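You operate a simulated robot arm through the tools that you are given. There is no shell and no other tool.

Carry out the task below with a simulated robot arm. There is one attempt and no reset: what you move stays moved.

## Task
Put things in order on the top of the loading table. At the end: the long teal housing (marked "RIGHT") is on the brown carton (marked "RINGS"); the long black housing (marked "LEFT") stands where the short grey housing (marked "RIGHT") stood; the white grey-striped block from the top of the loading table stands where the red fuse stood; the short grey housing stands where the white grey-striped block stood; the red fuse from the top of the loading table stands where the long teal housing stood; whatever was shut is shut again. Leave all else as you found it, and nothing knocked over.

Only the result counts: the job must be done as asked and must still hold three seconds after the hand-in. Knocking over, shifting, dropping, spilling or breaking anything else fails it.

## Robot
A 7-joint arm with a two-finger parallel gripper, fixed in place. Base frame: the origin is on the floor under the middle of its stand, x ahead of it, y to its left, z up; the work surface is at about z = 860. Lengths are in mm, angles in rad, forces in N, time in s.
With the tool pointing down near the work surface it reaches from about 240 to 680 mm from the base axis. Its first joint turns from -1.152 to 1.152 rad. Payload 2.4 kg.
The tool frame sits at the grasp point between the pads (the TCP): z along the fingers, y along the line on which they close. The tips reach 30 mm beyond it. Largest opening 94 mm; finger width 28, thickness 10; the body of the gripper, 50 by 96 mm, starts 55 mm behind the TCP.
Orientation is that of the tool frame in the base frame, as a unit quaternion [w, x, y, z]. With the fingers straight down and closing along the base's y, the tool's x points along the base's -x, its y along +y and its z along -z.

## Interface
- The arm moves only by the tool move_arm. Its argument "targets" is a list of rows, each an object of numbers (a shift or turn left out is 0, a gripper value left out holds the last): "wx", "wy", "wz": the turn, a rotation vector about the base's x, y, z in rad; "tx", "ty", "tz": the shift along the base's x, y, z in cm; "claw": the closure, from 0 (fully open) to 1 (shut). In form: [{"wx": .., "wy": .., "wz": .., "tx": .., "ty": .., "tz": .., "claw": ..}, ...]. A call has 1 to 20 rows; each row is the pose to reach, as a shift and turn from the pose commanded when the call began. Rows are played at 5 a second. More than 50 mm and 0.15 rad between two rows, or a gripper value outside its range, and nothing of the call is played. Where a pose cannot be reached the arm comes as near as it can. A force on the tool above 40 N (or 10 N above the force at the start of the call, whichever is more), or a blocked arm, ends the call early, and 0.2 s more pass. The fingers move at their own pace (about 153 mm/s each) and stop on an object; they squeeze with about 31 N. The grip force told is the motor's: it shows also when the fingers shut on nothing. Time passes only in rows, and 0.2 s behind the last, so rows that repeat a pose let the fingers close. The reply holds the time, the measured pose of the TCP, the force on the tool along the base axes, the opening and the grip force, in the units named above and with some noise, with the torque about the TCP (base axes, N m) and any sound that the robot's microphone picked up.
- Cameras (640 x 400 px; columns grow to the right, rows downward): "scene" is fixed at [46.1, 487.9, 1434.3]; the picture's right is [-0.61, -0.79, 0.00], its down [-0.52, 0.40, -0.76] and it looks along [0.60, -0.46, -0.65] (base axes); focal length 333 px, centre (320, 200). "wrist" rides on the gripper at [76, 14, -102] in the tool frame; the picture's right is [-0.18, 0.98, 0.00], its down [-0.75, -0.14, -0.64] and it looks along [-0.63, -0.12, 0.77] (tool axes); focal length 243 px, centre (320, 200). There is no depth. A picture from a camera that has moved, and an enlarged one, comes with that camera's place and axes in the base frame and with its lens.
- camera(camera): a new picture of that camera. No time passes.
- zoom(camera, box): a new picture of the part [left, top, right, bottom] of that camera's present view, enlarged. No time passes.
- hand_in(): hands the job in; it is judged then, once.

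Places have to be worked out from the pictures, the camera data and where the tool is seen. Open the gripper and draw the arm clear of the work before you hand the job in, unless the task says otherwise.

The tools are called after "Emit:" as name(argument=value, ...) on one line, values as JSON. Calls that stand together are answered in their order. move_arm: Moves the arm, as the interface text tells. Its arguments: {"type":"object","properties":{"targets":{"type":"array"}},"required":["targets"]} The other tools are called the same way: camera (camera) takes a picture; zoom (camera, box) takes an enlarged picture of a part of a camera's view; hand_in () hands the job in.

At the start:

```text
time: 0.0
ee_pos: [350.6, 47.5, 1188.5]
tool_rot: [0.001, 0.0, 1.0, 0.0]
ft_force: [0.3, 0.6, -0.1]
wrist_torque: [0.01, 0.01, -0.01]
finger_gap: 94.0
finger_force: 0.1
```

scene: 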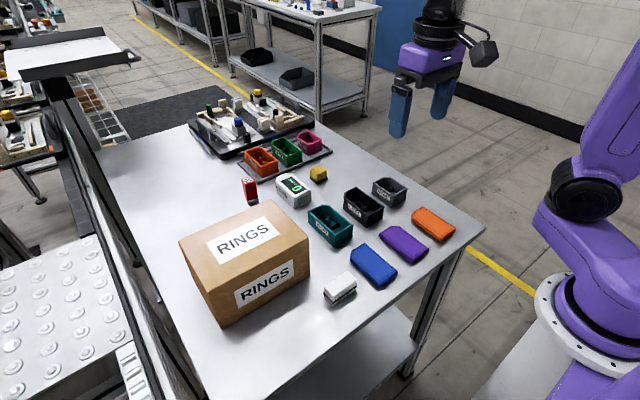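
wrist: 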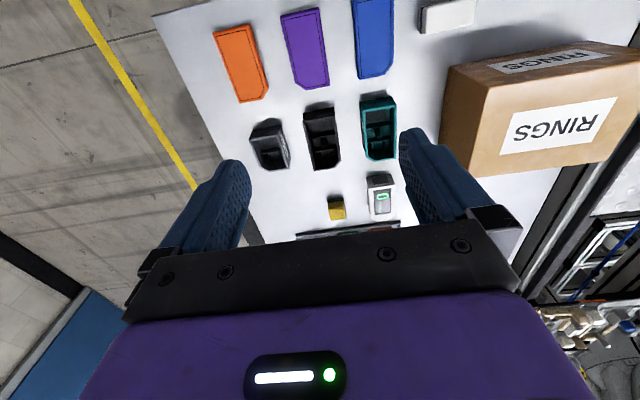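

I start by looking closer at the items on the table through both cameras.

Emit:
zoom(camera="scene", box=[220, 120, 480, 320])

Emit:
zoom(camera="wrist", box=[200, 0, 480, 240])

Emit:
zoom(camera="scene", box=[180, 80, 340, 200])

Emit:
zoom(camera="scene", box=[300, 160, 420, 260])

```text
2.00 times, centred on (350, 220) of scene
camera zoom: at [46.1, 487.9, 1434.3], right [-0.61, -0.79, 0.0], down [-0.52, 0.4, -0.76], along [0.6, -0.46, -0.65], focal length 666 px, centre (260, 160)
```

zoom: 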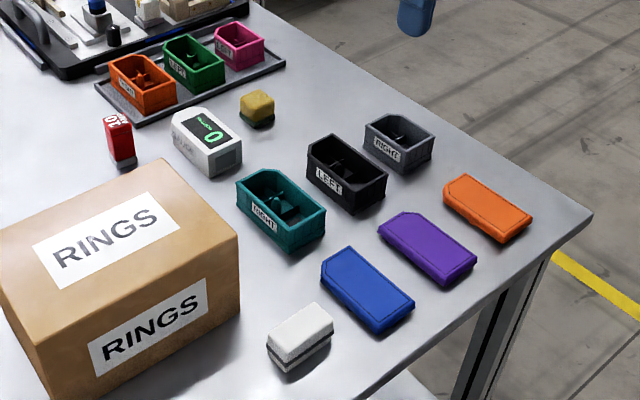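

```text
1.67 times, centred on (340, 120) of wrist
camera zoom: at [274.2, 60.2, 1292.0], right [0.18, 0.98, 0.0], down [0.75, -0.14, 0.64], along [0.63, -0.12, -0.77], focal length 404 px, centre (287, 333)
```

zoom: 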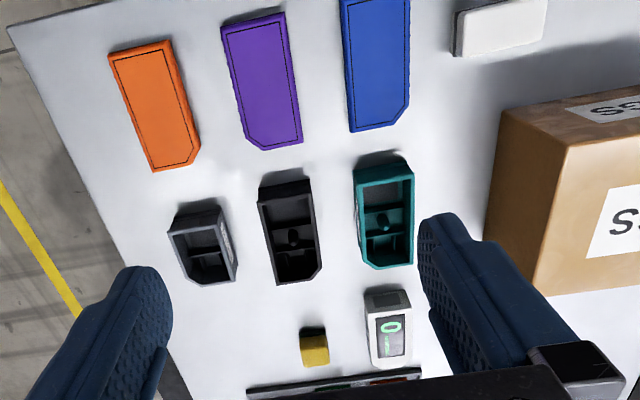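

```text
3.33 times, centred on (260, 140) of scene
camera zoom: at [46.1, 487.9, 1434.3], right [-0.61, -0.79, 0.0], down [-0.52, 0.4, -0.76], along [0.6, -0.46, -0.65], focal length 1111 px, centre (520, 400)
```

zoom: 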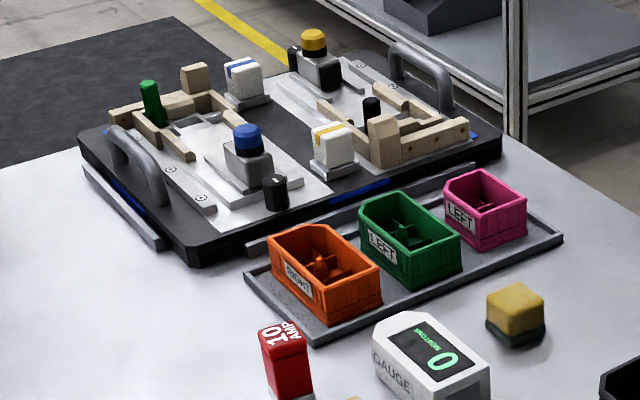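

```text
4.00 times, centred on (360, 210) of scene
camera zoom: at [46.1, 487.9, 1434.3], right [-0.61, -0.79, 0.0], down [-0.52, 0.4, -0.76], along [0.6, -0.46, -0.65], focal length 1333 px, centre (160, 160)
```

zoom: 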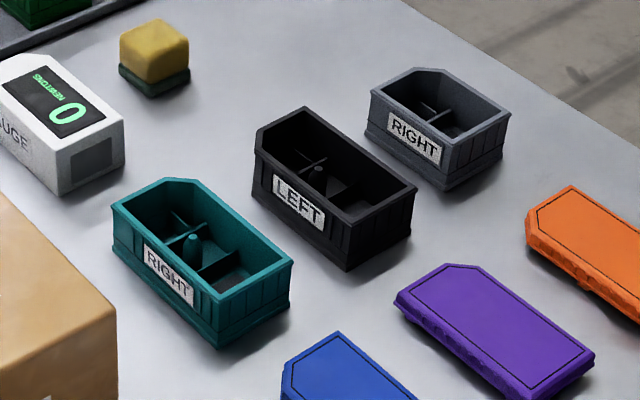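

The stage is clear: teal (x≈472, y≈130), black (≈472, 30), grey (≈474, −70), all long along x. I zoom in on the remaining items and the carton for exact corners.

Emit:
zoom(camera="scene", box=[300, 250, 380, 310])

Emit:
zoom(camera="scene", box=[220, 150, 300, 215])

Emit:
zoom(camera="scene", box=[160, 190, 330, 335])

Emit:
zoom(camera="wrist", box=[400, 0, 640, 200])

```text
6.67 times, centred on (340, 280) of scene
camera zoom: at [46.1, 487.9, 1434.3], right [-0.61, -0.79, 0.0], down [-0.52, 0.4, -0.76], along [0.6, -0.46, -0.65], focal length 2222 px, centre (187, -333)
```

zoom: 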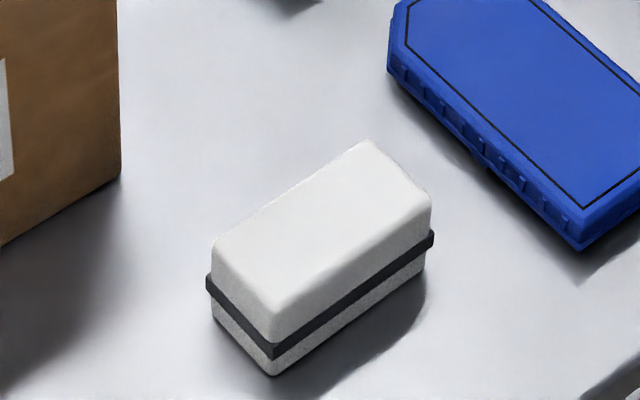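

```text
6.15 times, centred on (260, 182) of scene
camera zoom: at [46.1, 487.9, 1434.3], right [-0.61, -0.79, 0.0], down [-0.52, 0.4, -0.76], along [0.6, -0.46, -0.65], focal length 2051 px, centre (689, 308)
```

zoom: 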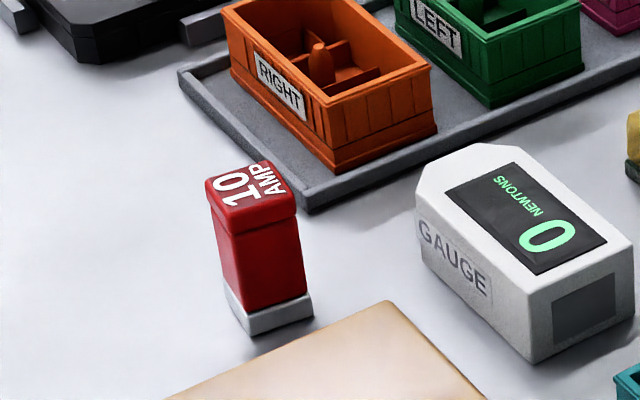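

```text
2.76 times, centred on (245, 262) of scene
camera zoom: at [46.1, 487.9, 1434.3], right [-0.61, -0.79, 0.0], down [-0.52, 0.4, -0.76], along [0.6, -0.46, -0.65], focal length 919 px, centre (527, 28)
```

zoom: 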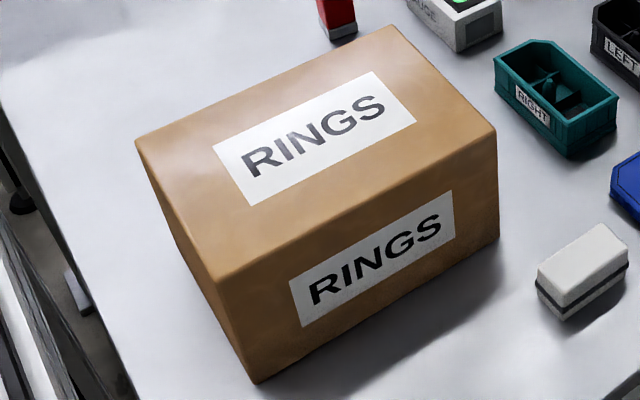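

```text
2.00 times, centred on (520, 100) of wrist
camera zoom: at [274.2, 60.2, 1292.0], right [0.18, 0.98, 0.0], down [0.75, -0.14, 0.64], along [0.63, -0.12, -0.77], focal length 485 px, centre (-80, 400)
```

zoom: 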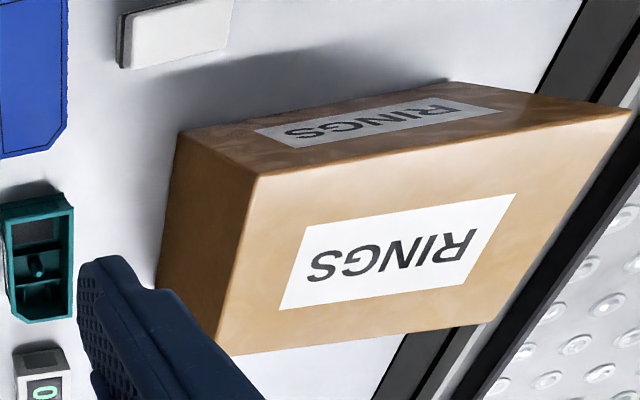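

Estimates: teal centre ≈ (472,130), top ≈ 898; carton x 395–531, y 246–443, top ≈ 976; white block centre ≈ (323,225); fuse ≈ (686,226). I move above the teal housing, open, and check alignment with the cameras.

Emit:
move_arm(targets=[{"tx": 2.0, "ty": 1.4, "tz": -3.3, "claw": 0}, {"tx": 4.0, "ty": 2.8, "tz": -6.6}, {"tx": 6.0, "ty": 4.2, "tz": -9.9}, {"tx": 8.0, "ty": 5.6, "tz": -13.2}, {"tx": 10.0, "ty": 7.0, "tz": -16.5}, {"tx": 12.14, "ty": 8.25, "tz": -19.85}, {"tx": 12.14, "ty": 8.25, "tz": -19.85}])

Emit:
camera(camera="wrist")

Emit:
camera(camera="scene")

```text
time: 1.6
ee_pos: [472.0, 130.4, 990.6]
tool_rot: [0.001, 0.001, 1.0, 0.0]
ft_force: [0.2, -0.3, -0.4]
wrist_torque: [-0.04, 0.02, 0.01]
finger_gap: 94.0
finger_force: 0.0
```

```text
taken
camera wrist: at [395.8, 141.8, 1094.0], right [0.18, 0.98, 0.0], down [0.75, -0.14, 0.64], along [0.63, -0.12, -0.77], focal length 243 px, centre (320, 200)
```

wrist: 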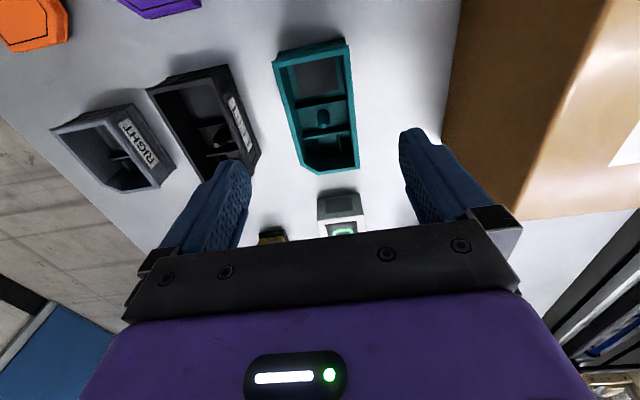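

```text
taken
```

scene: 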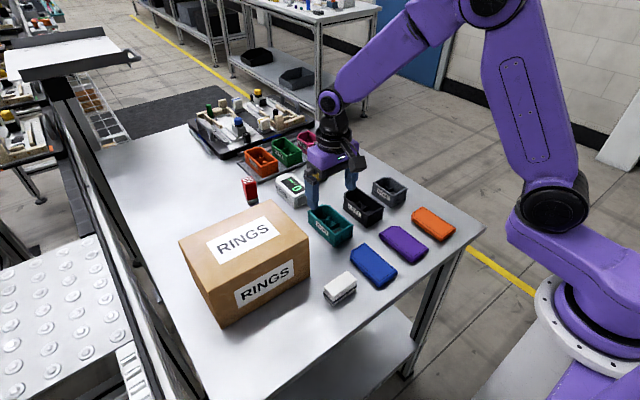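

Emit:
zoom(camera="scene", box=[280, 140, 400, 250])

Emit:
zoom(camera="wrist", box=[180, 20, 460, 240])

```text
3.64 times, centred on (340, 195) of scene
camera zoom: at [46.1, 487.9, 1434.3], right [-0.61, -0.79, 0.0], down [-0.52, 0.4, -0.76], along [0.6, -0.46, -0.65], focal length 1212 px, centre (247, 218)
```

zoom: 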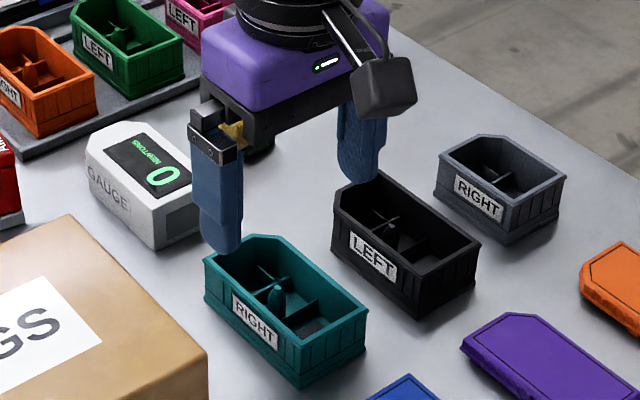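

```text
1.82 times, centred on (320, 130) of wrist
camera zoom: at [395.8, 141.8, 1094.0], right [0.18, 0.98, 0.0], down [0.75, -0.14, 0.64], along [0.63, -0.12, -0.77], focal length 441 px, centre (320, 327)
```

zoom: 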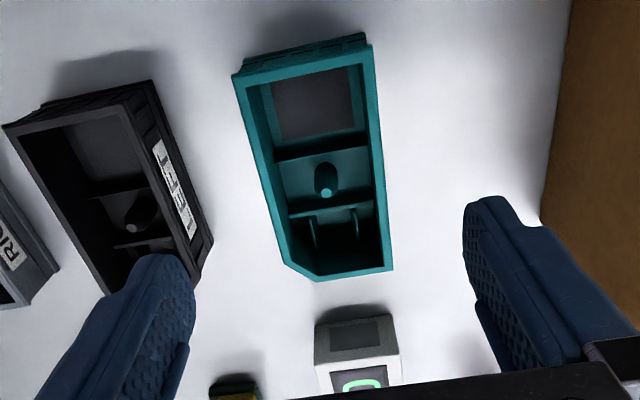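

Both cameras agree: teal spans x≈423–524, y≈102–156, centre ≈ (474,129.5). I descend to z≈895 and close.

Emit:
move_arm(targets=[{"tx": 0.2, "tz": -2.5, "claw": 0}, {"tx": 0.2, "tz": -5.0}, {"tx": 0.2, "tz": -6.5}, {"tx": 0.2, "tz": -8.0}, {"tx": 0.2, "tz": -9.0}, {"tx": 0.2, "tz": -9.5}, {"tx": 0.2, "tz": -9.5, "claw": 0.3}, {"tx": 0.2, "tz": -9.5, "claw": 0.6}, {"tx": 0.2, "tz": -9.5, "claw": 0.6}])

Emit:
zoom(camera="scene", box=[280, 140, 400, 250])

```text
time: 3.6
ee_pos: [473.8, 128.1, 895.0]
tool_rot: [0.001, 0.0, 1.0, 0.0]
ft_force: [0.6, 0.6, -0.4]
wrist_torque: [-0.02, -0.08, 0.05]
finger_gap: 58.0
finger_force: 31.4
```

```text
3.64 times, centred on (340, 195) of scene
camera zoom: at [46.1, 487.9, 1434.3], right [-0.61, -0.79, 0.0], down [-0.52, 0.4, -0.76], along [0.6, -0.46, -0.65], focal length 1212 px, centre (247, 218)
```

zoom: 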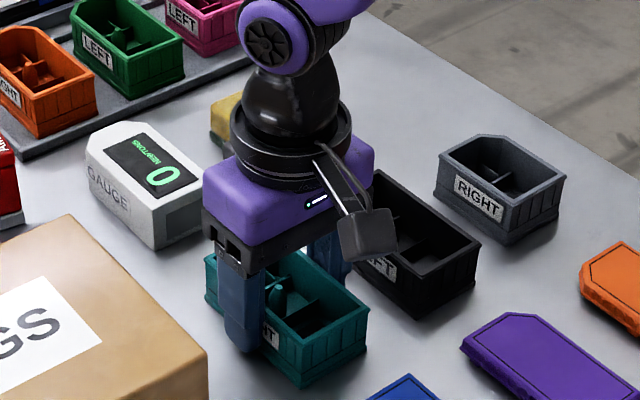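

The teal housing is gripped (58 mm gap, 31 N). I lift it 155 mm straight up, check, and carry it over the carton.

Emit:
move_arm(targets=[{"tz": 1.0, "claw": 0.6}, {"tz": 4.0}, {"tz": 8.0}, {"tz": 12.0}, {"tz": 15.5}, {"tx": -0.2, "ty": 3.5, "tz": 15.5}, {"tx": -0.4, "ty": 7.0, "tz": 15.5}, {"tx": -0.6, "ty": 10.5, "tz": 15.5}, {"tx": -0.8, "ty": 14.0, "tz": 15.5}, {"tx": -1.0, "ty": 17.5, "tz": 15.5}, {"tx": -1.2, "ty": 20.0, "tz": 15.5}, {"tx": -1.2, "ty": 21.0, "tz": 15.5}, {"tx": -1.2, "ty": 21.0, "tz": 15.5}])

Emit:
camera(camera="scene")

Emit:
camera(camera="wrist")

```text
time: 6.4
ee_pos: [461.8, 340.7, 1049.0]
tool_rot: [0.0, 0.001, 1.0, 0.0]
ft_force: [0.1, -0.7, -1.6]
wrist_torque: [0.03, 0.01, 0.01]
finger_gap: 57.7
finger_force: 31.5
```

```text
taken
```

scene: 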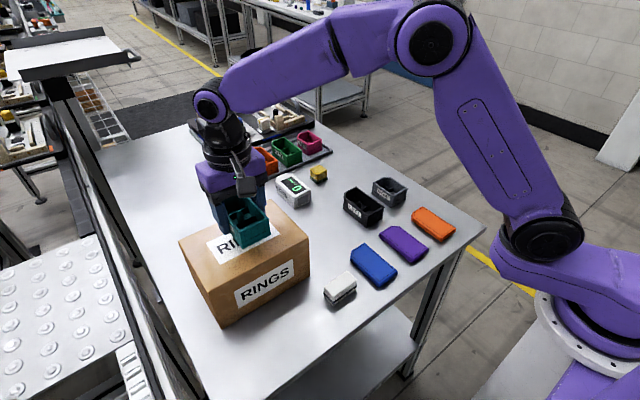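

```text
taken
camera wrist: at [385.4, 354.0, 1152.5], right [0.18, 0.98, 0.0], down [0.75, -0.14, 0.64], along [0.63, -0.12, -0.77], focal length 243 px, centre (320, 200)
```

wrist: 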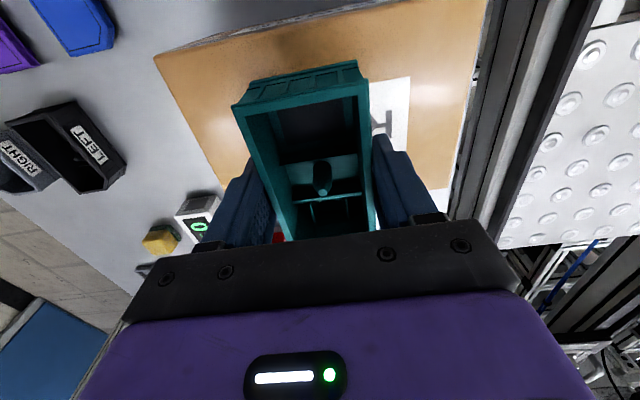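

The housing hangs level over the carton (x≈411–513, y≈312–369). I lower it to just above the expected carton top (TCP ≈1014) and check force.

Emit:
move_arm(targets=[{"tz": -1.5, "claw": 0.6}, {"tz": -2.5}, {"tz": -3.2}, {"tz": -3.6}, {"tz": -3.6}])

Emit:
zoom(camera="scene", box=[180, 160, 320, 280])

```text
time: 7.6
ee_pos: [462.3, 339.7, 1016.5]
tool_rot: [0.002, 0.0, 1.0, 0.0]
ft_force: [-3.2, -0.3, 11.1]
wrist_torque: [-0.37, 0.17, -0.02]
finger_gap: 57.6
finger_force: 31.5
```

```text
3.33 times, centred on (250, 220) of scene
camera zoom: at [45.8, 487.8, 1434.4], right [-0.61, -0.79, 0.0], down [-0.52, 0.4, -0.76], along [0.6, -0.46, -0.65], focal length 1111 px, centre (553, 133)
```

zoom: 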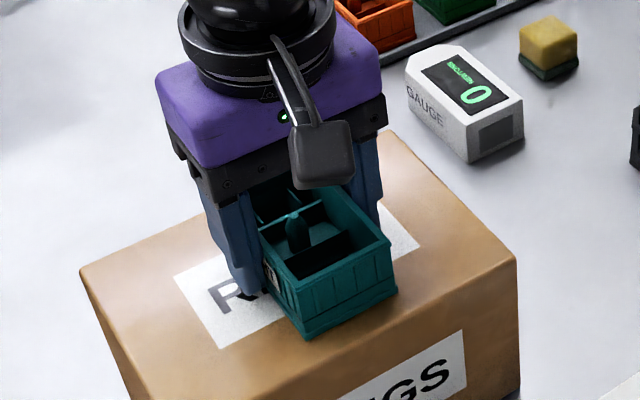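

Contact is felt (11 N, carton top ≈ 981). I ease off 2 mm, open the fingers and rise straight up.

Emit:
move_arm(targets=[{"tz": 0.2, "claw": 0.6}, {"tz": 0.2, "claw": 0.6}, {"tz": 0.2, "claw": 0.3}, {"tz": 0.2, "claw": 0.1}, {"tz": 0.2, "claw": 0.0}, {"tz": 1.0, "claw": 0}, {"tz": 3.0}, {"tz": 6.0}, {"tz": 10.0}])

Emit:
zoom(camera="scene", box=[160, 140, 340, 340])

Emit:
camera(camera="wrist")

```text
time: 9.6
ee_pos: [462.2, 339.1, 1115.1]
tool_rot: [0.0, 0.0, 1.0, 0.0]
ft_force: [0.3, -0.5, -1.0]
wrist_torque: [-0.03, -0.03, -0.03]
finger_gap: 94.2
finger_force: 0.0
```

```text
2.00 times, centred on (250, 240) of scene
camera zoom: at [46.1, 487.9, 1434.3], right [-0.61, -0.79, 0.0], down [-0.52, 0.4, -0.76], along [0.6, -0.46, -0.65], focal length 666 px, centre (460, 120)
```

zoom: 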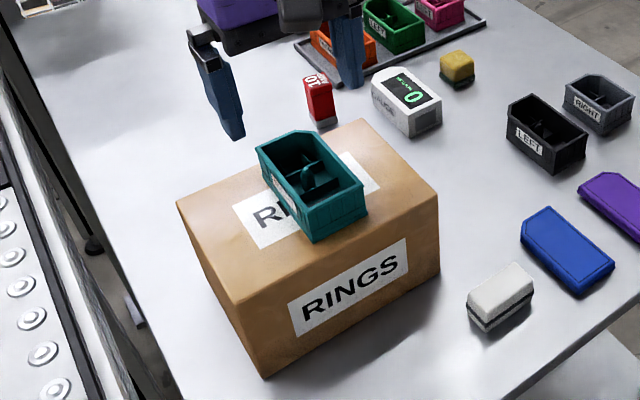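

```text
taken
camera wrist: at [385.6, 352.1, 1217.6], right [0.18, 0.98, 0.0], down [0.75, -0.14, 0.64], along [0.63, -0.12, -0.77], focal length 243 px, centre (320, 200)
```

wrist: 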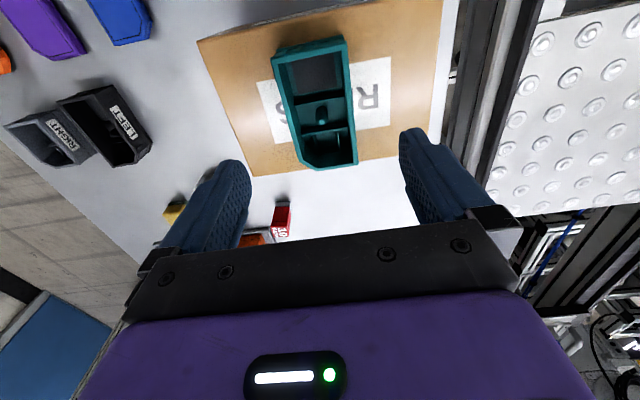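

Teal sits well on the carton and the carton has not moved. Next I move toward the fuse (tool at ~(600,226,1010)) so the wrist camera can measure it precisely.

Emit:
move_arm(targets=[{"tx": 2.8, "ty": -2.3, "claw": 0}, {"tx": 5.6, "ty": -4.6}, {"tx": 8.4, "ty": -6.9}, {"tx": 11.2, "ty": -9.2}, {"tx": 13.8, "ty": -11.4}, {"tx": 13.8, "ty": -11.4, "tz": -3.5}, {"tx": 13.8, "ty": -11.4, "tz": -7.0}, {"tx": 13.8, "ty": -11.4, "tz": -10.4}, {"tx": 13.8, "ty": -11.4, "tz": -10.4}])

Emit:
camera(camera="wrist")

Emit:
zoom(camera="wrist", box=[220, 80, 440, 240])

Emit:
camera(camera="scene")

```text
time: 11.6
ee_pos: [599.6, 224.3, 1011.7]
tool_rot: [0.0, -0.001, 1.0, 0.0]
ft_force: [0.2, -0.4, -0.8]
wrist_torque: [-0.02, 0.01, -0.04]
finger_gap: 94.0
finger_force: 0.1
```

```text
taken
camera wrist: at [523.8, 238.1, 1113.8], right [0.18, 0.98, 0.0], down [0.75, -0.14, 0.64], along [0.63, -0.12, -0.77], focal length 243 px, centre (320, 200)
```

wrist: 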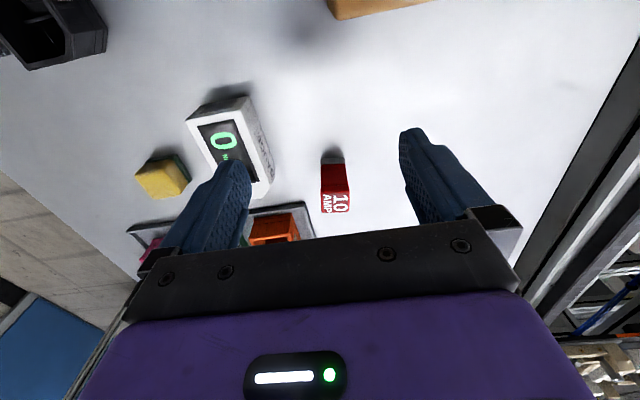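

```text
2.50 times, centred on (330, 160) of wrist
camera zoom: at [523.8, 238.1, 1113.8], right [0.18, 0.98, 0.0], down [0.75, -0.14, 0.64], along [0.63, -0.12, -0.77], focal length 606 px, centre (295, 300)
```

zoom: 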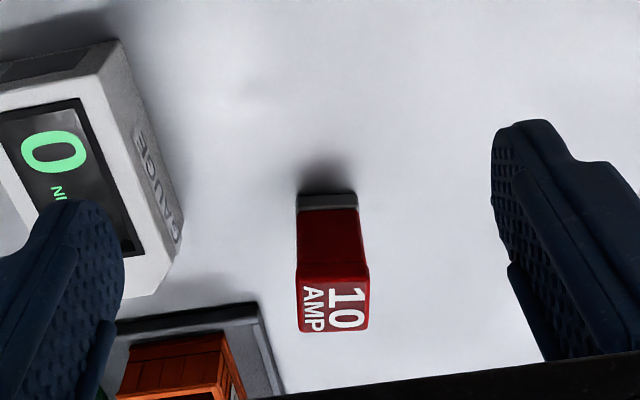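

```text
taken
```

scene: 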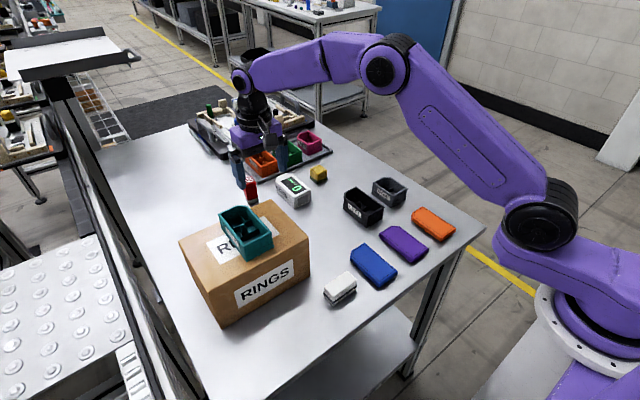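

Wrist view gives the fuse top corners ≈ (669,212),(672,240),(698,237),(695,208): centre ≈ (684,225), yaw ≈ −0.1, top ≈ 926. That is 720 mm out, so I tilt the tool outward 0.4 rad (with −0.11 yaw) above it to test reach.

Emit:
move_arm(targets=[{"wx": -0.0044, "wy": -0.08, "wz": -0.0216, "tx": 1.7, "tz": 0.6, "claw": 0.3}, {"wx": -0.0088, "wy": -0.16, "wz": -0.0432, "tx": 3.4, "tz": 1.0}, {"wx": -0.0132, "wy": -0.24, "wz": -0.0648, "tx": 5.1, "tz": 1.0}, {"wx": -0.0176, "wy": -0.32, "wz": -0.0864, "tx": 6.8, "ty": -0.1, "tz": 1.0}, {"wx": -0.022, "wy": -0.4, "wz": -0.108, "tx": 8.4, "ty": -0.1, "tz": 1.0}, {"wx": -0.022, "wy": -0.4, "wz": -0.108, "tx": 8.4, "ty": -0.1, "tz": 1.0}])

Emit:
camera(camera="wrist")

Emit:
camera(camera="scene")

```text
time: 13.0
ee_pos: [684.3, 224.2, 1020.3]
tool_rot: [0.198, 0.054, 0.979, -0.011]
ft_force: [-1.2, 0.4, 0.1]
wrist_torque: [-0.02, -0.01, 0.0]
finger_gap: 66.0
finger_force: 0.0
```

```text
taken
camera wrist: at [575.9, 248.6, 1085.6], right [0.28, 0.96, 0.07], down [0.42, -0.19, 0.89], along [0.86, -0.21, -0.46], focal length 243 px, centre (320, 200)
```

wrist: 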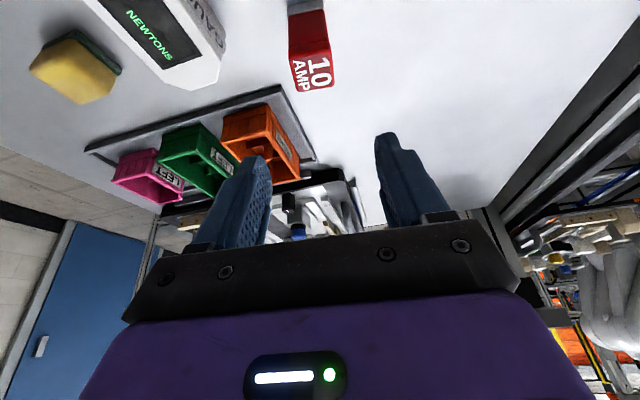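

```text
taken
```

scene: 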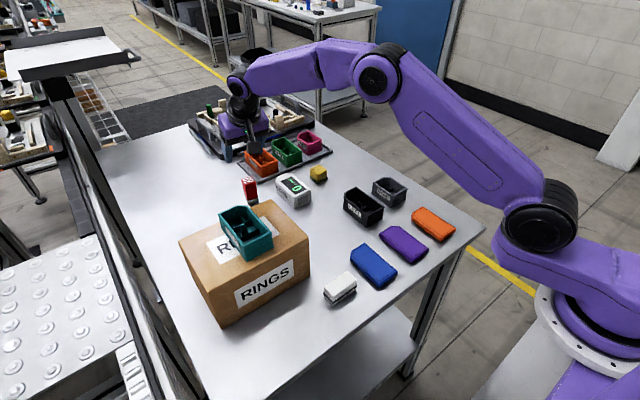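

The tilted pose is reached. I descend to z≈960 (tips just at fuse-top level) and verify alignment.

Emit:
move_arm(targets=[{"tz": -2.0, "claw": 0.3}, {"tz": -4.0}, {"tz": -5.5}, {"tz": -6.0}, {"tz": -6.0}])

Emit:
zoom(camera="wrist", box=[200, 20, 460, 240])

Emit:
zoom(camera="scene", box=[200, 120, 300, 220])

```text
time: 14.2
ee_pos: [682.7, 224.1, 960.4]
tool_rot: [0.199, 0.054, 0.979, -0.011]
ft_force: [-0.4, -0.3, 0.4]
wrist_torque: [0.01, -0.02, -0.03]
finger_gap: 66.0
finger_force: 0.0
```

```text
1.82 times, centred on (330, 130) of wrist
camera zoom: at [576.1, 249.4, 1025.9], right [0.28, 0.96, 0.07], down [0.43, -0.19, 0.89], along [0.86, -0.21, -0.46], focal length 441 px, centre (302, 327)
```

zoom: 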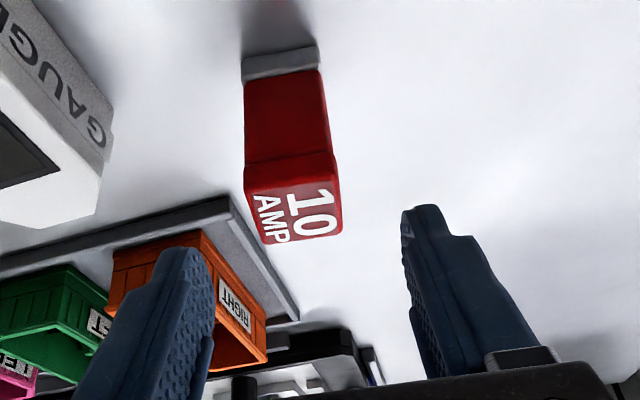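

```text
4.00 times, centred on (250, 170) of scene
camera zoom: at [46.1, 487.9, 1434.3], right [-0.61, -0.79, 0.0], down [-0.52, 0.4, -0.76], along [0.6, -0.46, -0.65], focal length 1333 px, centre (600, 320)
```

zoom: 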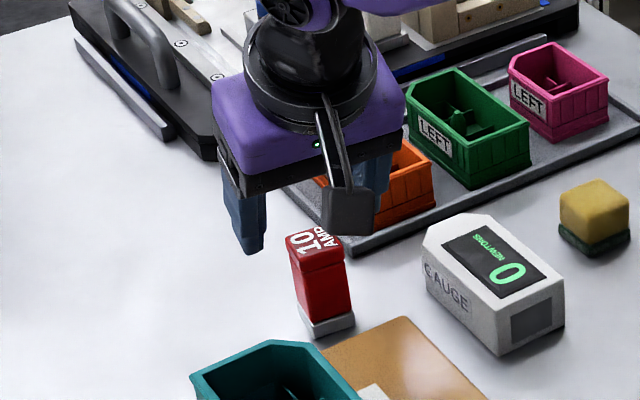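

The fuse measures out the same from this view (centre ≈ (684,225), yaw ≈ −0.12), midway between the fingers. I descend to z≈905 and close gently on it.

Emit:
move_arm(targets=[{"tz": -1.5, "claw": 0.3}, {"tz": -3.0}, {"tz": -4.5}, {"tz": -5.5}, {"tz": -5.5}, {"tz": -5.5, "claw": 0.5}, {"tz": -5.5, "claw": 0.65}, {"tz": -5.5, "claw": 0.85}, {"tz": -5.5, "claw": 0.85}])

Emit:
zoom(camera="wrist", box=[200, 20, 460, 240])

Emit:
zoom(camera="scene", box=[200, 120, 300, 220])

```text
time: 16.2
ee_pos: [682.8, 225.8, 905.2]
tool_rot: [0.198, 0.054, 0.979, -0.012]
ft_force: [-0.1, -0.6, 0.5]
wrist_torque: [0.03, 0.01, -0.03]
finger_gap: 33.6
finger_force: 30.7
```

```text
1.82 times, centred on (330, 130) of wrist
camera zoom: at [575.9, 250.3, 970.7], right [0.28, 0.96, 0.07], down [0.43, -0.19, 0.88], along [0.86, -0.21, -0.46], focal length 441 px, centre (302, 327)
```

zoom: 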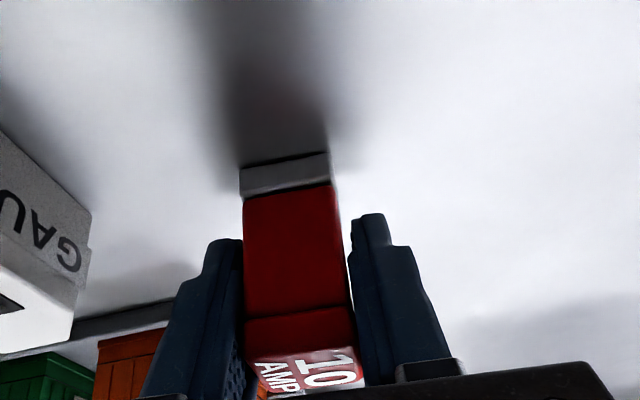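

```text
4.00 times, centred on (250, 170) of scene
camera zoom: at [46.1, 487.9, 1434.3], right [-0.61, -0.79, 0.0], down [-0.52, 0.4, -0.76], along [0.6, -0.46, -0.65], focal length 1333 px, centre (600, 320)
```

zoom: 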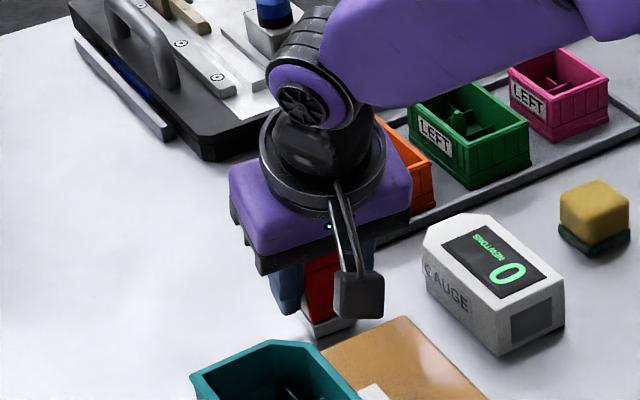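

The fuse is gripped (33.6 mm, 31 N). I lift it 120 mm and carry it over the vacated teal spot, keeping the tilt so it stays upright.

Emit:
move_arm(targets=[{"tz": 1.0, "claw": 0.85}, {"tz": 4.0}, {"tz": 8.0}, {"tz": 12.0}, {"tx": -3.0, "ty": -1.4, "tz": 12.0}, {"tx": -6.5, "ty": -2.9, "tz": 12.0}, {"tx": -10.0, "ty": -4.5, "tz": 12.0}, {"tx": -13.5, "ty": -6.1, "tz": 12.0}, {"tx": -17.0, "ty": -7.7, "tz": 12.0}, {"tx": -19.5, "ty": -8.8, "tz": 12.0}, {"tx": -21.04, "ty": -9.51, "tz": 12.0}, {"tx": -21.04, "ty": -9.51, "tz": 10.0}, {"tx": -21.04, "ty": -9.51, "tz": 7.0}, {"tx": -21.04, "ty": -9.51, "tz": 4.0}, {"tx": -21.04, "ty": -9.51, "tz": 4.0}])

Emit:
zoom(camera="scene", box=[260, 130, 400, 250])

Emit:
camera(camera="wrist")

Emit:
camera(camera="scene")

```text
time: 19.4
ee_pos: [472.2, 129.0, 945.9]
tool_rot: [0.198, 0.053, 0.979, -0.009]
ft_force: [-0.7, 0.1, -0.7]
wrist_torque: [-0.01, -0.02, -0.01]
finger_gap: 33.7
finger_force: 31.0
```

```text
3.33 times, centred on (330, 190) of scene
camera zoom: at [46.1, 487.9, 1434.3], right [-0.61, -0.79, 0.0], down [-0.52, 0.4, -0.76], along [0.6, -0.46, -0.65], focal length 1111 px, centre (287, 233)
```

zoom: 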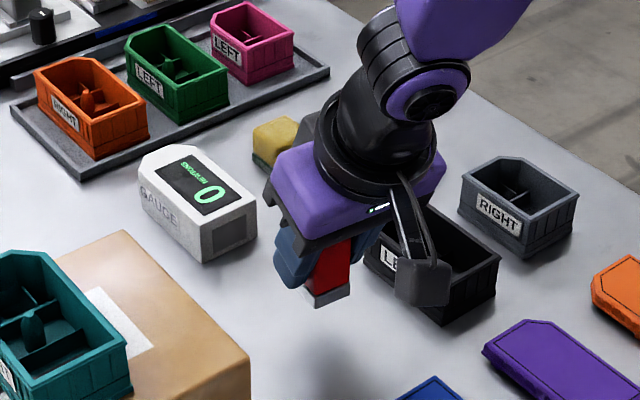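

```text
taken
camera wrist: at [364.9, 154.6, 1011.8], right [0.28, 0.96, 0.07], down [0.43, -0.19, 0.88], along [0.86, -0.21, -0.46], focal length 243 px, centre (320, 200)
```

wrist: 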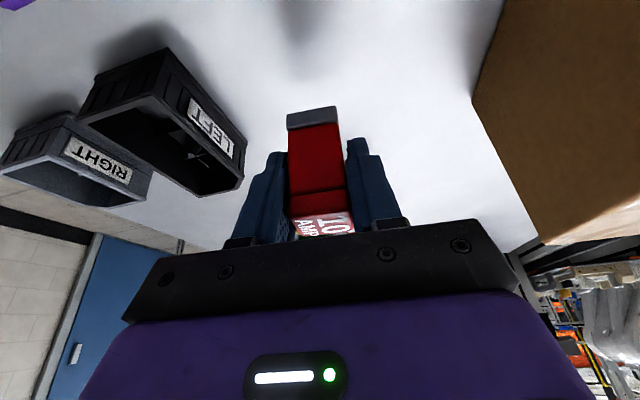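

```text
taken
```

scene: 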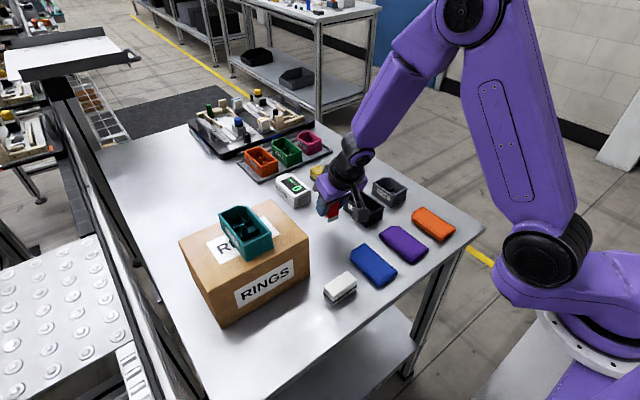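

The fuse is upright above the target. I lower it to just above the table and check the force.

Emit:
move_arm(targets=[{"tz": -1.5, "claw": 0.85}, {"tz": -2.8}, {"tz": -3.5}, {"tz": -3.9}, {"tz": -3.9}])

Emit:
zoom(camera="scene", box=[260, 150, 400, 270])

```text
time: 20.6
ee_pos: [472.6, 129.3, 906.4]
tool_rot: [0.199, 0.053, 0.979, -0.011]
ft_force: [0.6, -0.7, -0.3]
wrist_torque: [-0.01, 0.01, -0.01]
finger_gap: 33.8
finger_force: 30.8
```

```text
3.33 times, centred on (330, 210) of scene
camera zoom: at [46.1, 487.9, 1434.3], right [-0.61, -0.79, 0.0], down [-0.52, 0.4, -0.76], along [0.6, -0.46, -0.65], focal length 1111 px, centre (287, 167)
```

zoom: 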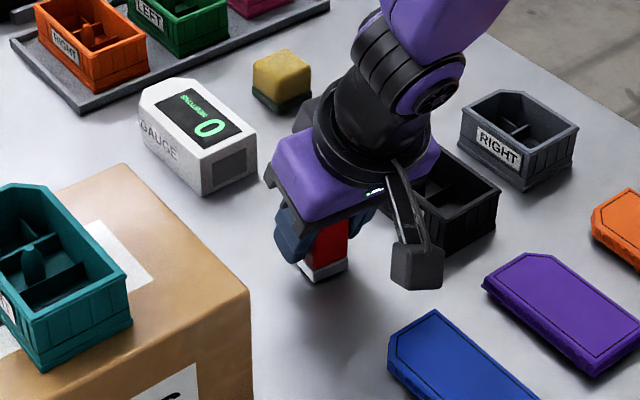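

No contact yet at 906; I go down another 1–2 mm to touch.

Emit:
move_arm(targets=[{"tz": -0.1, "claw": 0.85}, {"tz": -0.15}, {"tz": -0.15}])

```text
time: 21.4
ee_pos: [473.6, 129.0, 905.0]
tool_rot: [0.199, 0.054, 0.978, -0.011]
ft_force: [-2.1, 0.9, 1.8]
wrist_torque: [0.03, 0.1, 0.01]
finger_gap: 33.8
finger_force: 31.3
```

Light contact (≈2 N) – the fuse stands on the table. I open slowly and rise straight up.

Emit:
move_arm(targets=[{"claw": 0.62}, {"claw": 0.58}, {"claw": 0.5}, {"claw": 0.35}, {"claw": 0.3}, {"tz": 1.0}, {"tz": 3.0}, {"tz": 6.0}, {"tz": 10.0}, {"tz": 13.0}])

Emit:
zoom(camera="scene", box=[260, 150, 400, 270])

Emit:
camera(camera="wrist")

```text
time: 23.6
ee_pos: [474.0, 128.6, 1036.6]
tool_rot: [0.198, 0.054, 0.979, -0.011]
ft_force: [0.7, 0.2, 0.1]
wrist_torque: [0.03, 0.03, -0.04]
finger_gap: 65.7
finger_force: 0.0
```

```text
3.33 times, centred on (330, 210) of scene
camera zoom: at [46.1, 487.9, 1434.3], right [-0.61, -0.79, 0.0], down [-0.52, 0.4, -0.76], along [0.6, -0.46, -0.65], focal length 1111 px, centre (287, 167)
```

zoom: 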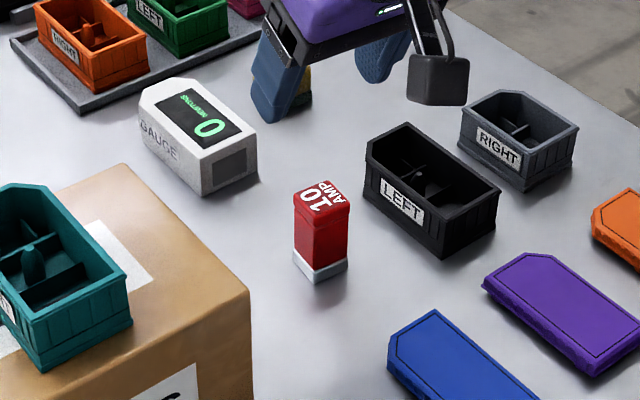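

```text
taken
camera wrist: at [366.0, 153.2, 1101.9], right [0.28, 0.96, 0.07], down [0.43, -0.19, 0.88], along [0.86, -0.21, -0.46], focal length 243 px, centre (320, 200)
```

wrist: 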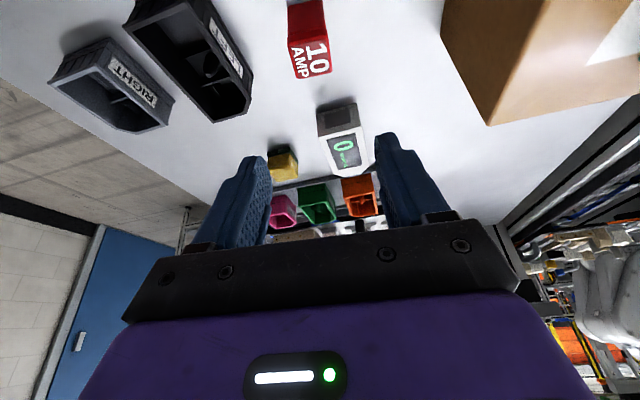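

The fuse stands upright at ≈(475,128.5), the old teal spot. Now I move to above the white block with the tilt kept (needed later at the far fuse spot), yaw back to 0, fingers fully open.

Emit:
move_arm(targets=[{"tx": -2.5, "ty": 1.5, "tz": 0.5, "wz": 0.018, "claw": 0.0}, {"tx": -5.5, "ty": 3.3, "tz": 0.5, "wz": 0.036}, {"tx": -8.5, "ty": 5.1, "tz": 0.5, "wz": 0.054}, {"tx": -11.5, "ty": 6.9, "tz": 0.5, "wz": 0.072}, {"tx": -14.5, "ty": 8.7, "tz": 0.0, "wz": 0.09}, {"tx": -15.76, "ty": 9.51, "tz": -1.0, "wz": 0.108}, {"tx": -15.76, "ty": 9.51, "tz": -4.0, "wz": 0.108}, {"tx": -15.76, "ty": 9.51, "tz": -6.5, "wz": 0.108}, {"tx": -15.76, "ty": 9.51, "tz": -6.5, "wz": 0.108}])

Emit:
camera(camera="wrist")

Emit:
zoom(camera="scene", box=[280, 220, 420, 330])

Emit:
camera(camera="scene")

```text
time: 25.6
ee_pos: [318.1, 225.9, 969.5]
tool_rot: [0.197, 0.0, 0.98, 0.0]
ft_force: [0.0, 0.0, 0.1]
wrist_torque: [-0.03, 0.0, 0.04]
finger_gap: 94.2
finger_force: 0.0
out of reach, approached as far as the arm can: row 8, 9
```

```text
taken
camera wrist: at [207.2, 239.3, 1035.7], right [0.17, 0.98, 0.07], down [0.45, -0.14, 0.88], along [0.88, -0.12, -0.46], focal length 243 px, centre (320, 200)
```

wrist: 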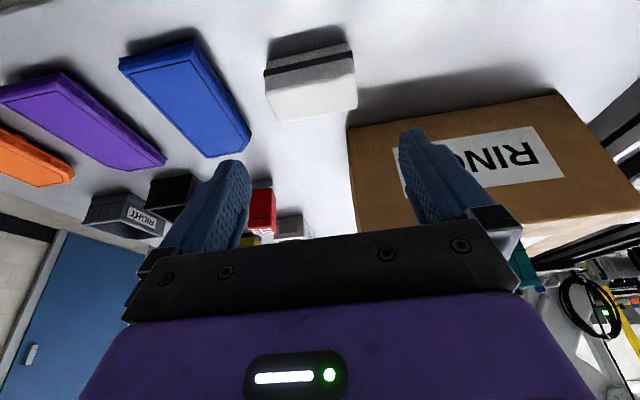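

```text
3.64 times, centred on (350, 275) of scene
camera zoom: at [46.1, 487.9, 1434.3], right [-0.61, -0.79, 0.0], down [-0.52, 0.4, -0.76], along [0.6, -0.46, -0.65], focal length 1212 px, centre (211, -73)
```

zoom: 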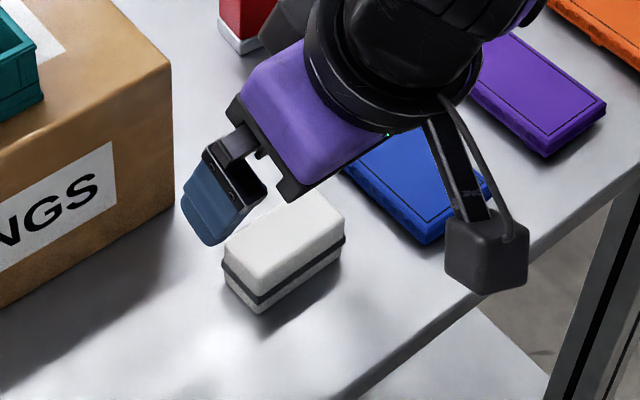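

```text
taken
```

scene: 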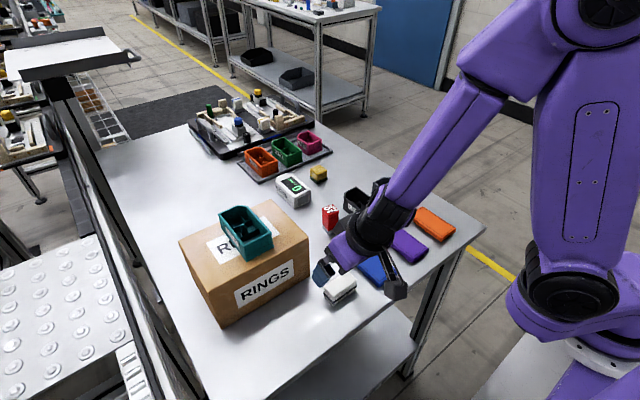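

With the tilt the arm runs out of reach here near the base. New plan: pick the block with a vertical tool, set it at a free mid-range spot (≈(552,180)), regrasp it there with the tilt, and then place it at the fuse spot. First I untilt above the block.

Emit:
move_arm(targets=[{"tz": 2.0, "claw": 0}, {"tx": 0.2, "tz": 4.0, "wy": 0.08}, {"tx": 0.4, "tz": 4.0, "wy": 0.16}, {"tx": 0.6, "tz": 4.0, "wy": 0.24}, {"tx": 0.7, "tz": 4.0, "wy": 0.32}, {"tx": 0.7, "tz": 4.0, "wy": 0.4}, {"tx": 0.7, "tz": 1.5, "wy": 0.4}, {"tx": 0.7, "tz": 1.5, "wy": 0.4}])

Emit:
zoom(camera="wrist", box=[180, 20, 460, 240])

Emit:
zoom(camera="scene", box=[280, 220, 420, 330])

```text
time: 27.4
ee_pos: [325.6, 226.0, 984.0]
tool_rot: [-0.001, 0.001, 1.0, 0.0]
ft_force: [-0.4, 0.6, -1.1]
wrist_torque: [-0.05, -0.03, -0.02]
finger_gap: 93.8
finger_force: 0.0
```

```text
1.82 times, centred on (320, 130) of wrist
camera zoom: at [250.0, 240.3, 1087.6], right [0.19, 0.98, 0.0], down [0.75, -0.14, 0.64], along [0.63, -0.12, -0.77], focal length 441 px, centre (320, 327)
```

zoom: 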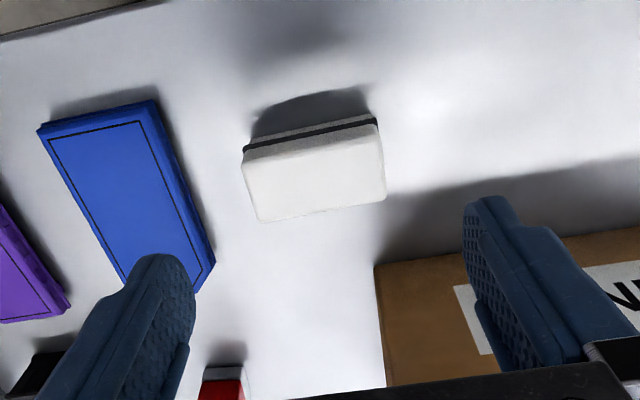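

```text
3.64 times, centred on (350, 275) of scene
camera zoom: at [46.1, 487.9, 1434.3], right [-0.61, -0.79, 0.0], down [-0.52, 0.4, -0.76], along [0.6, -0.46, -0.65], focal length 1212 px, centre (211, -73)
```

zoom: 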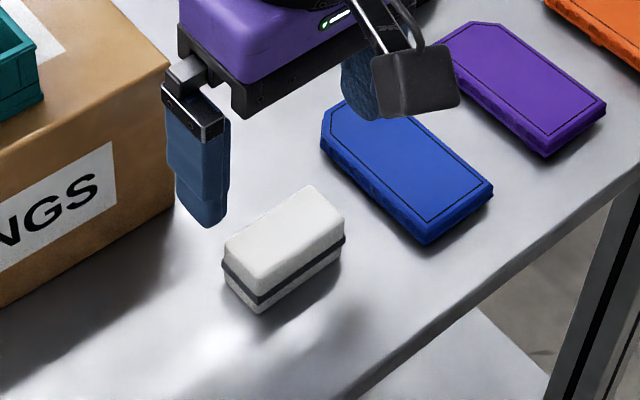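

The block measures x 310–338, y 195–255 (centre ≈ (324,225)); the blue lid's edge is at y≈161, so I narrow the fingers to ~78 mm, descend to z≈896 and close along y.

Emit:
move_arm(targets=[{"tx": -0.13, "ty": -0.07, "tz": -2.0, "claw": 0.17}, {"tx": -0.13, "ty": -0.07, "tz": -4.5}, {"tx": -0.13, "ty": -0.07, "tz": -6.5}, {"tx": -0.13, "ty": -0.07, "tz": -8.0}, {"tx": -0.13, "ty": -0.07, "tz": -8.8}, {"tx": -0.13, "ty": -0.07, "tz": -8.8}])

Emit:
zoom(camera="wrist", box=[180, 20, 460, 240])

Emit:
zoom(camera="scene", box=[280, 220, 420, 330])

```text
time: 28.8
ee_pos: [325.8, 226.8, 898.3]
tool_rot: [0.0, 0.001, 1.0, 0.0]
ft_force: [-0.1, 0.0, -0.6]
wrist_torque: [0.01, 0.0, -0.02]
finger_gap: 77.9
finger_force: 0.1
```

```text
1.82 times, centred on (320, 130) of wrist
camera zoom: at [248.3, 239.1, 1001.1], right [0.19, 0.98, 0.0], down [0.75, -0.14, 0.64], along [0.63, -0.12, -0.77], focal length 441 px, centre (320, 327)
```

zoom: 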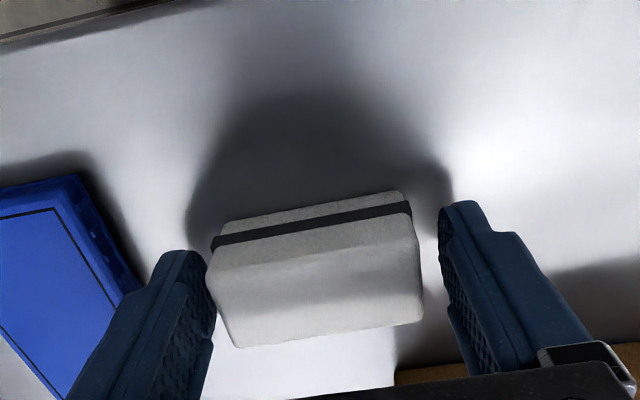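

```text
3.64 times, centred on (350, 275) of scene
camera zoom: at [46.1, 487.9, 1434.3], right [-0.61, -0.79, 0.0], down [-0.52, 0.4, -0.76], along [0.6, -0.46, -0.65], focal length 1212 px, centre (211, -73)
```

zoom: 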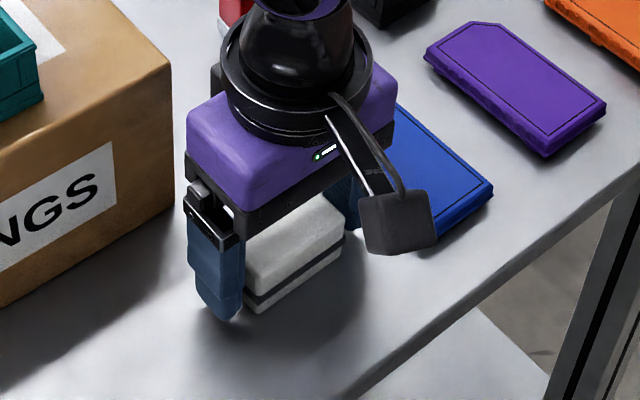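

Alignment is good, tips about 8 mm above the table. I close on the block.

Emit:
move_arm(targets=[{"tz": -0.2, "claw": 0.25}, {"tz": -0.2, "claw": 0.32}, {"tz": -0.2, "claw": 0.4}, {"tz": -0.2, "claw": 0.5}, {"tz": -0.2, "claw": 0.5}])

Emit:
zoom(camera="wrist", box=[180, 20, 460, 240])

```text
time: 30.0
ee_pos: [325.2, 225.6, 895.2]
tool_rot: [0.001, 0.001, 1.0, -0.001]
ft_force: [-0.8, -0.8, 8.7]
wrist_torque: [-0.02, 0.0, 0.01]
finger_gap: 65.9
finger_force: 30.6
```

```text
1.82 times, centred on (320, 130) of wrist
camera zoom: at [248.0, 239.2, 999.2], right [0.19, 0.98, 0.0], down [0.75, -0.14, 0.64], along [0.63, -0.12, -0.77], focal length 441 px, centre (320, 327)
```

zoom: 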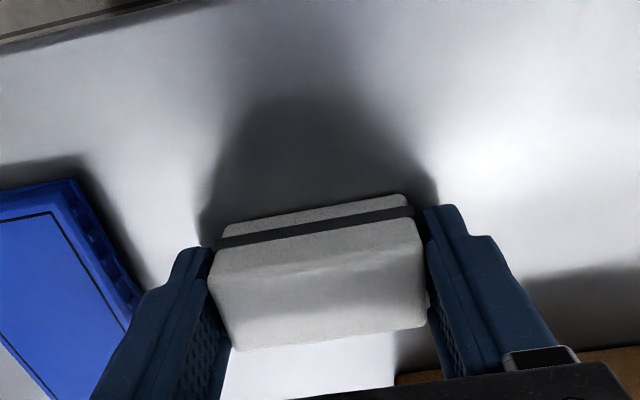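

Gripped on the stripe (66 mm). I lift 10 mm first and check the grip.

Emit:
move_arm(targets=[{"tz": 0.3, "claw": 0.5}, {"tz": 1.0}, {"tz": 2.5}, {"tz": 2.5}])

Emit:
zoom(camera="wrist", box=[180, 20, 460, 240])

Emit:
zoom(camera="scene", box=[280, 220, 420, 330])

```text
time: 31.0
ee_pos: [325.2, 223.9, 919.8]
tool_rot: [0.0, 0.002, 1.0, -0.001]
ft_force: [-0.5, 1.3, -1.4]
wrist_torque: [-0.02, -0.05, 0.02]
finger_gap: 65.6
finger_force: 31.1
```

```text
1.82 times, centred on (320, 130) of wrist
camera zoom: at [247.8, 237.9, 1023.3], right [0.19, 0.98, 0.0], down [0.75, -0.14, 0.64], along [0.63, -0.12, -0.77], focal length 441 px, centre (320, 327)
```

zoom: 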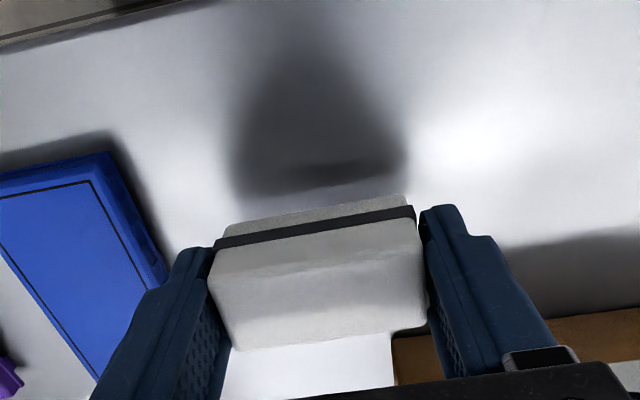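

```text
3.64 times, centred on (350, 275) of scene
camera zoom: at [46.1, 487.9, 1434.3], right [-0.61, -0.79, 0.0], down [-0.52, 0.4, -0.76], along [0.6, -0.46, -0.65], focal length 1212 px, centre (211, -73)
```

zoom: 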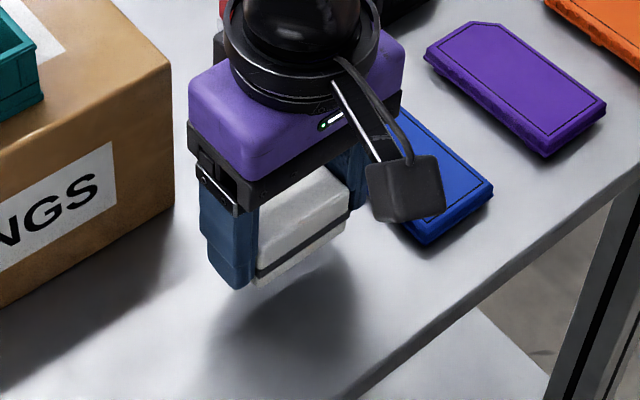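

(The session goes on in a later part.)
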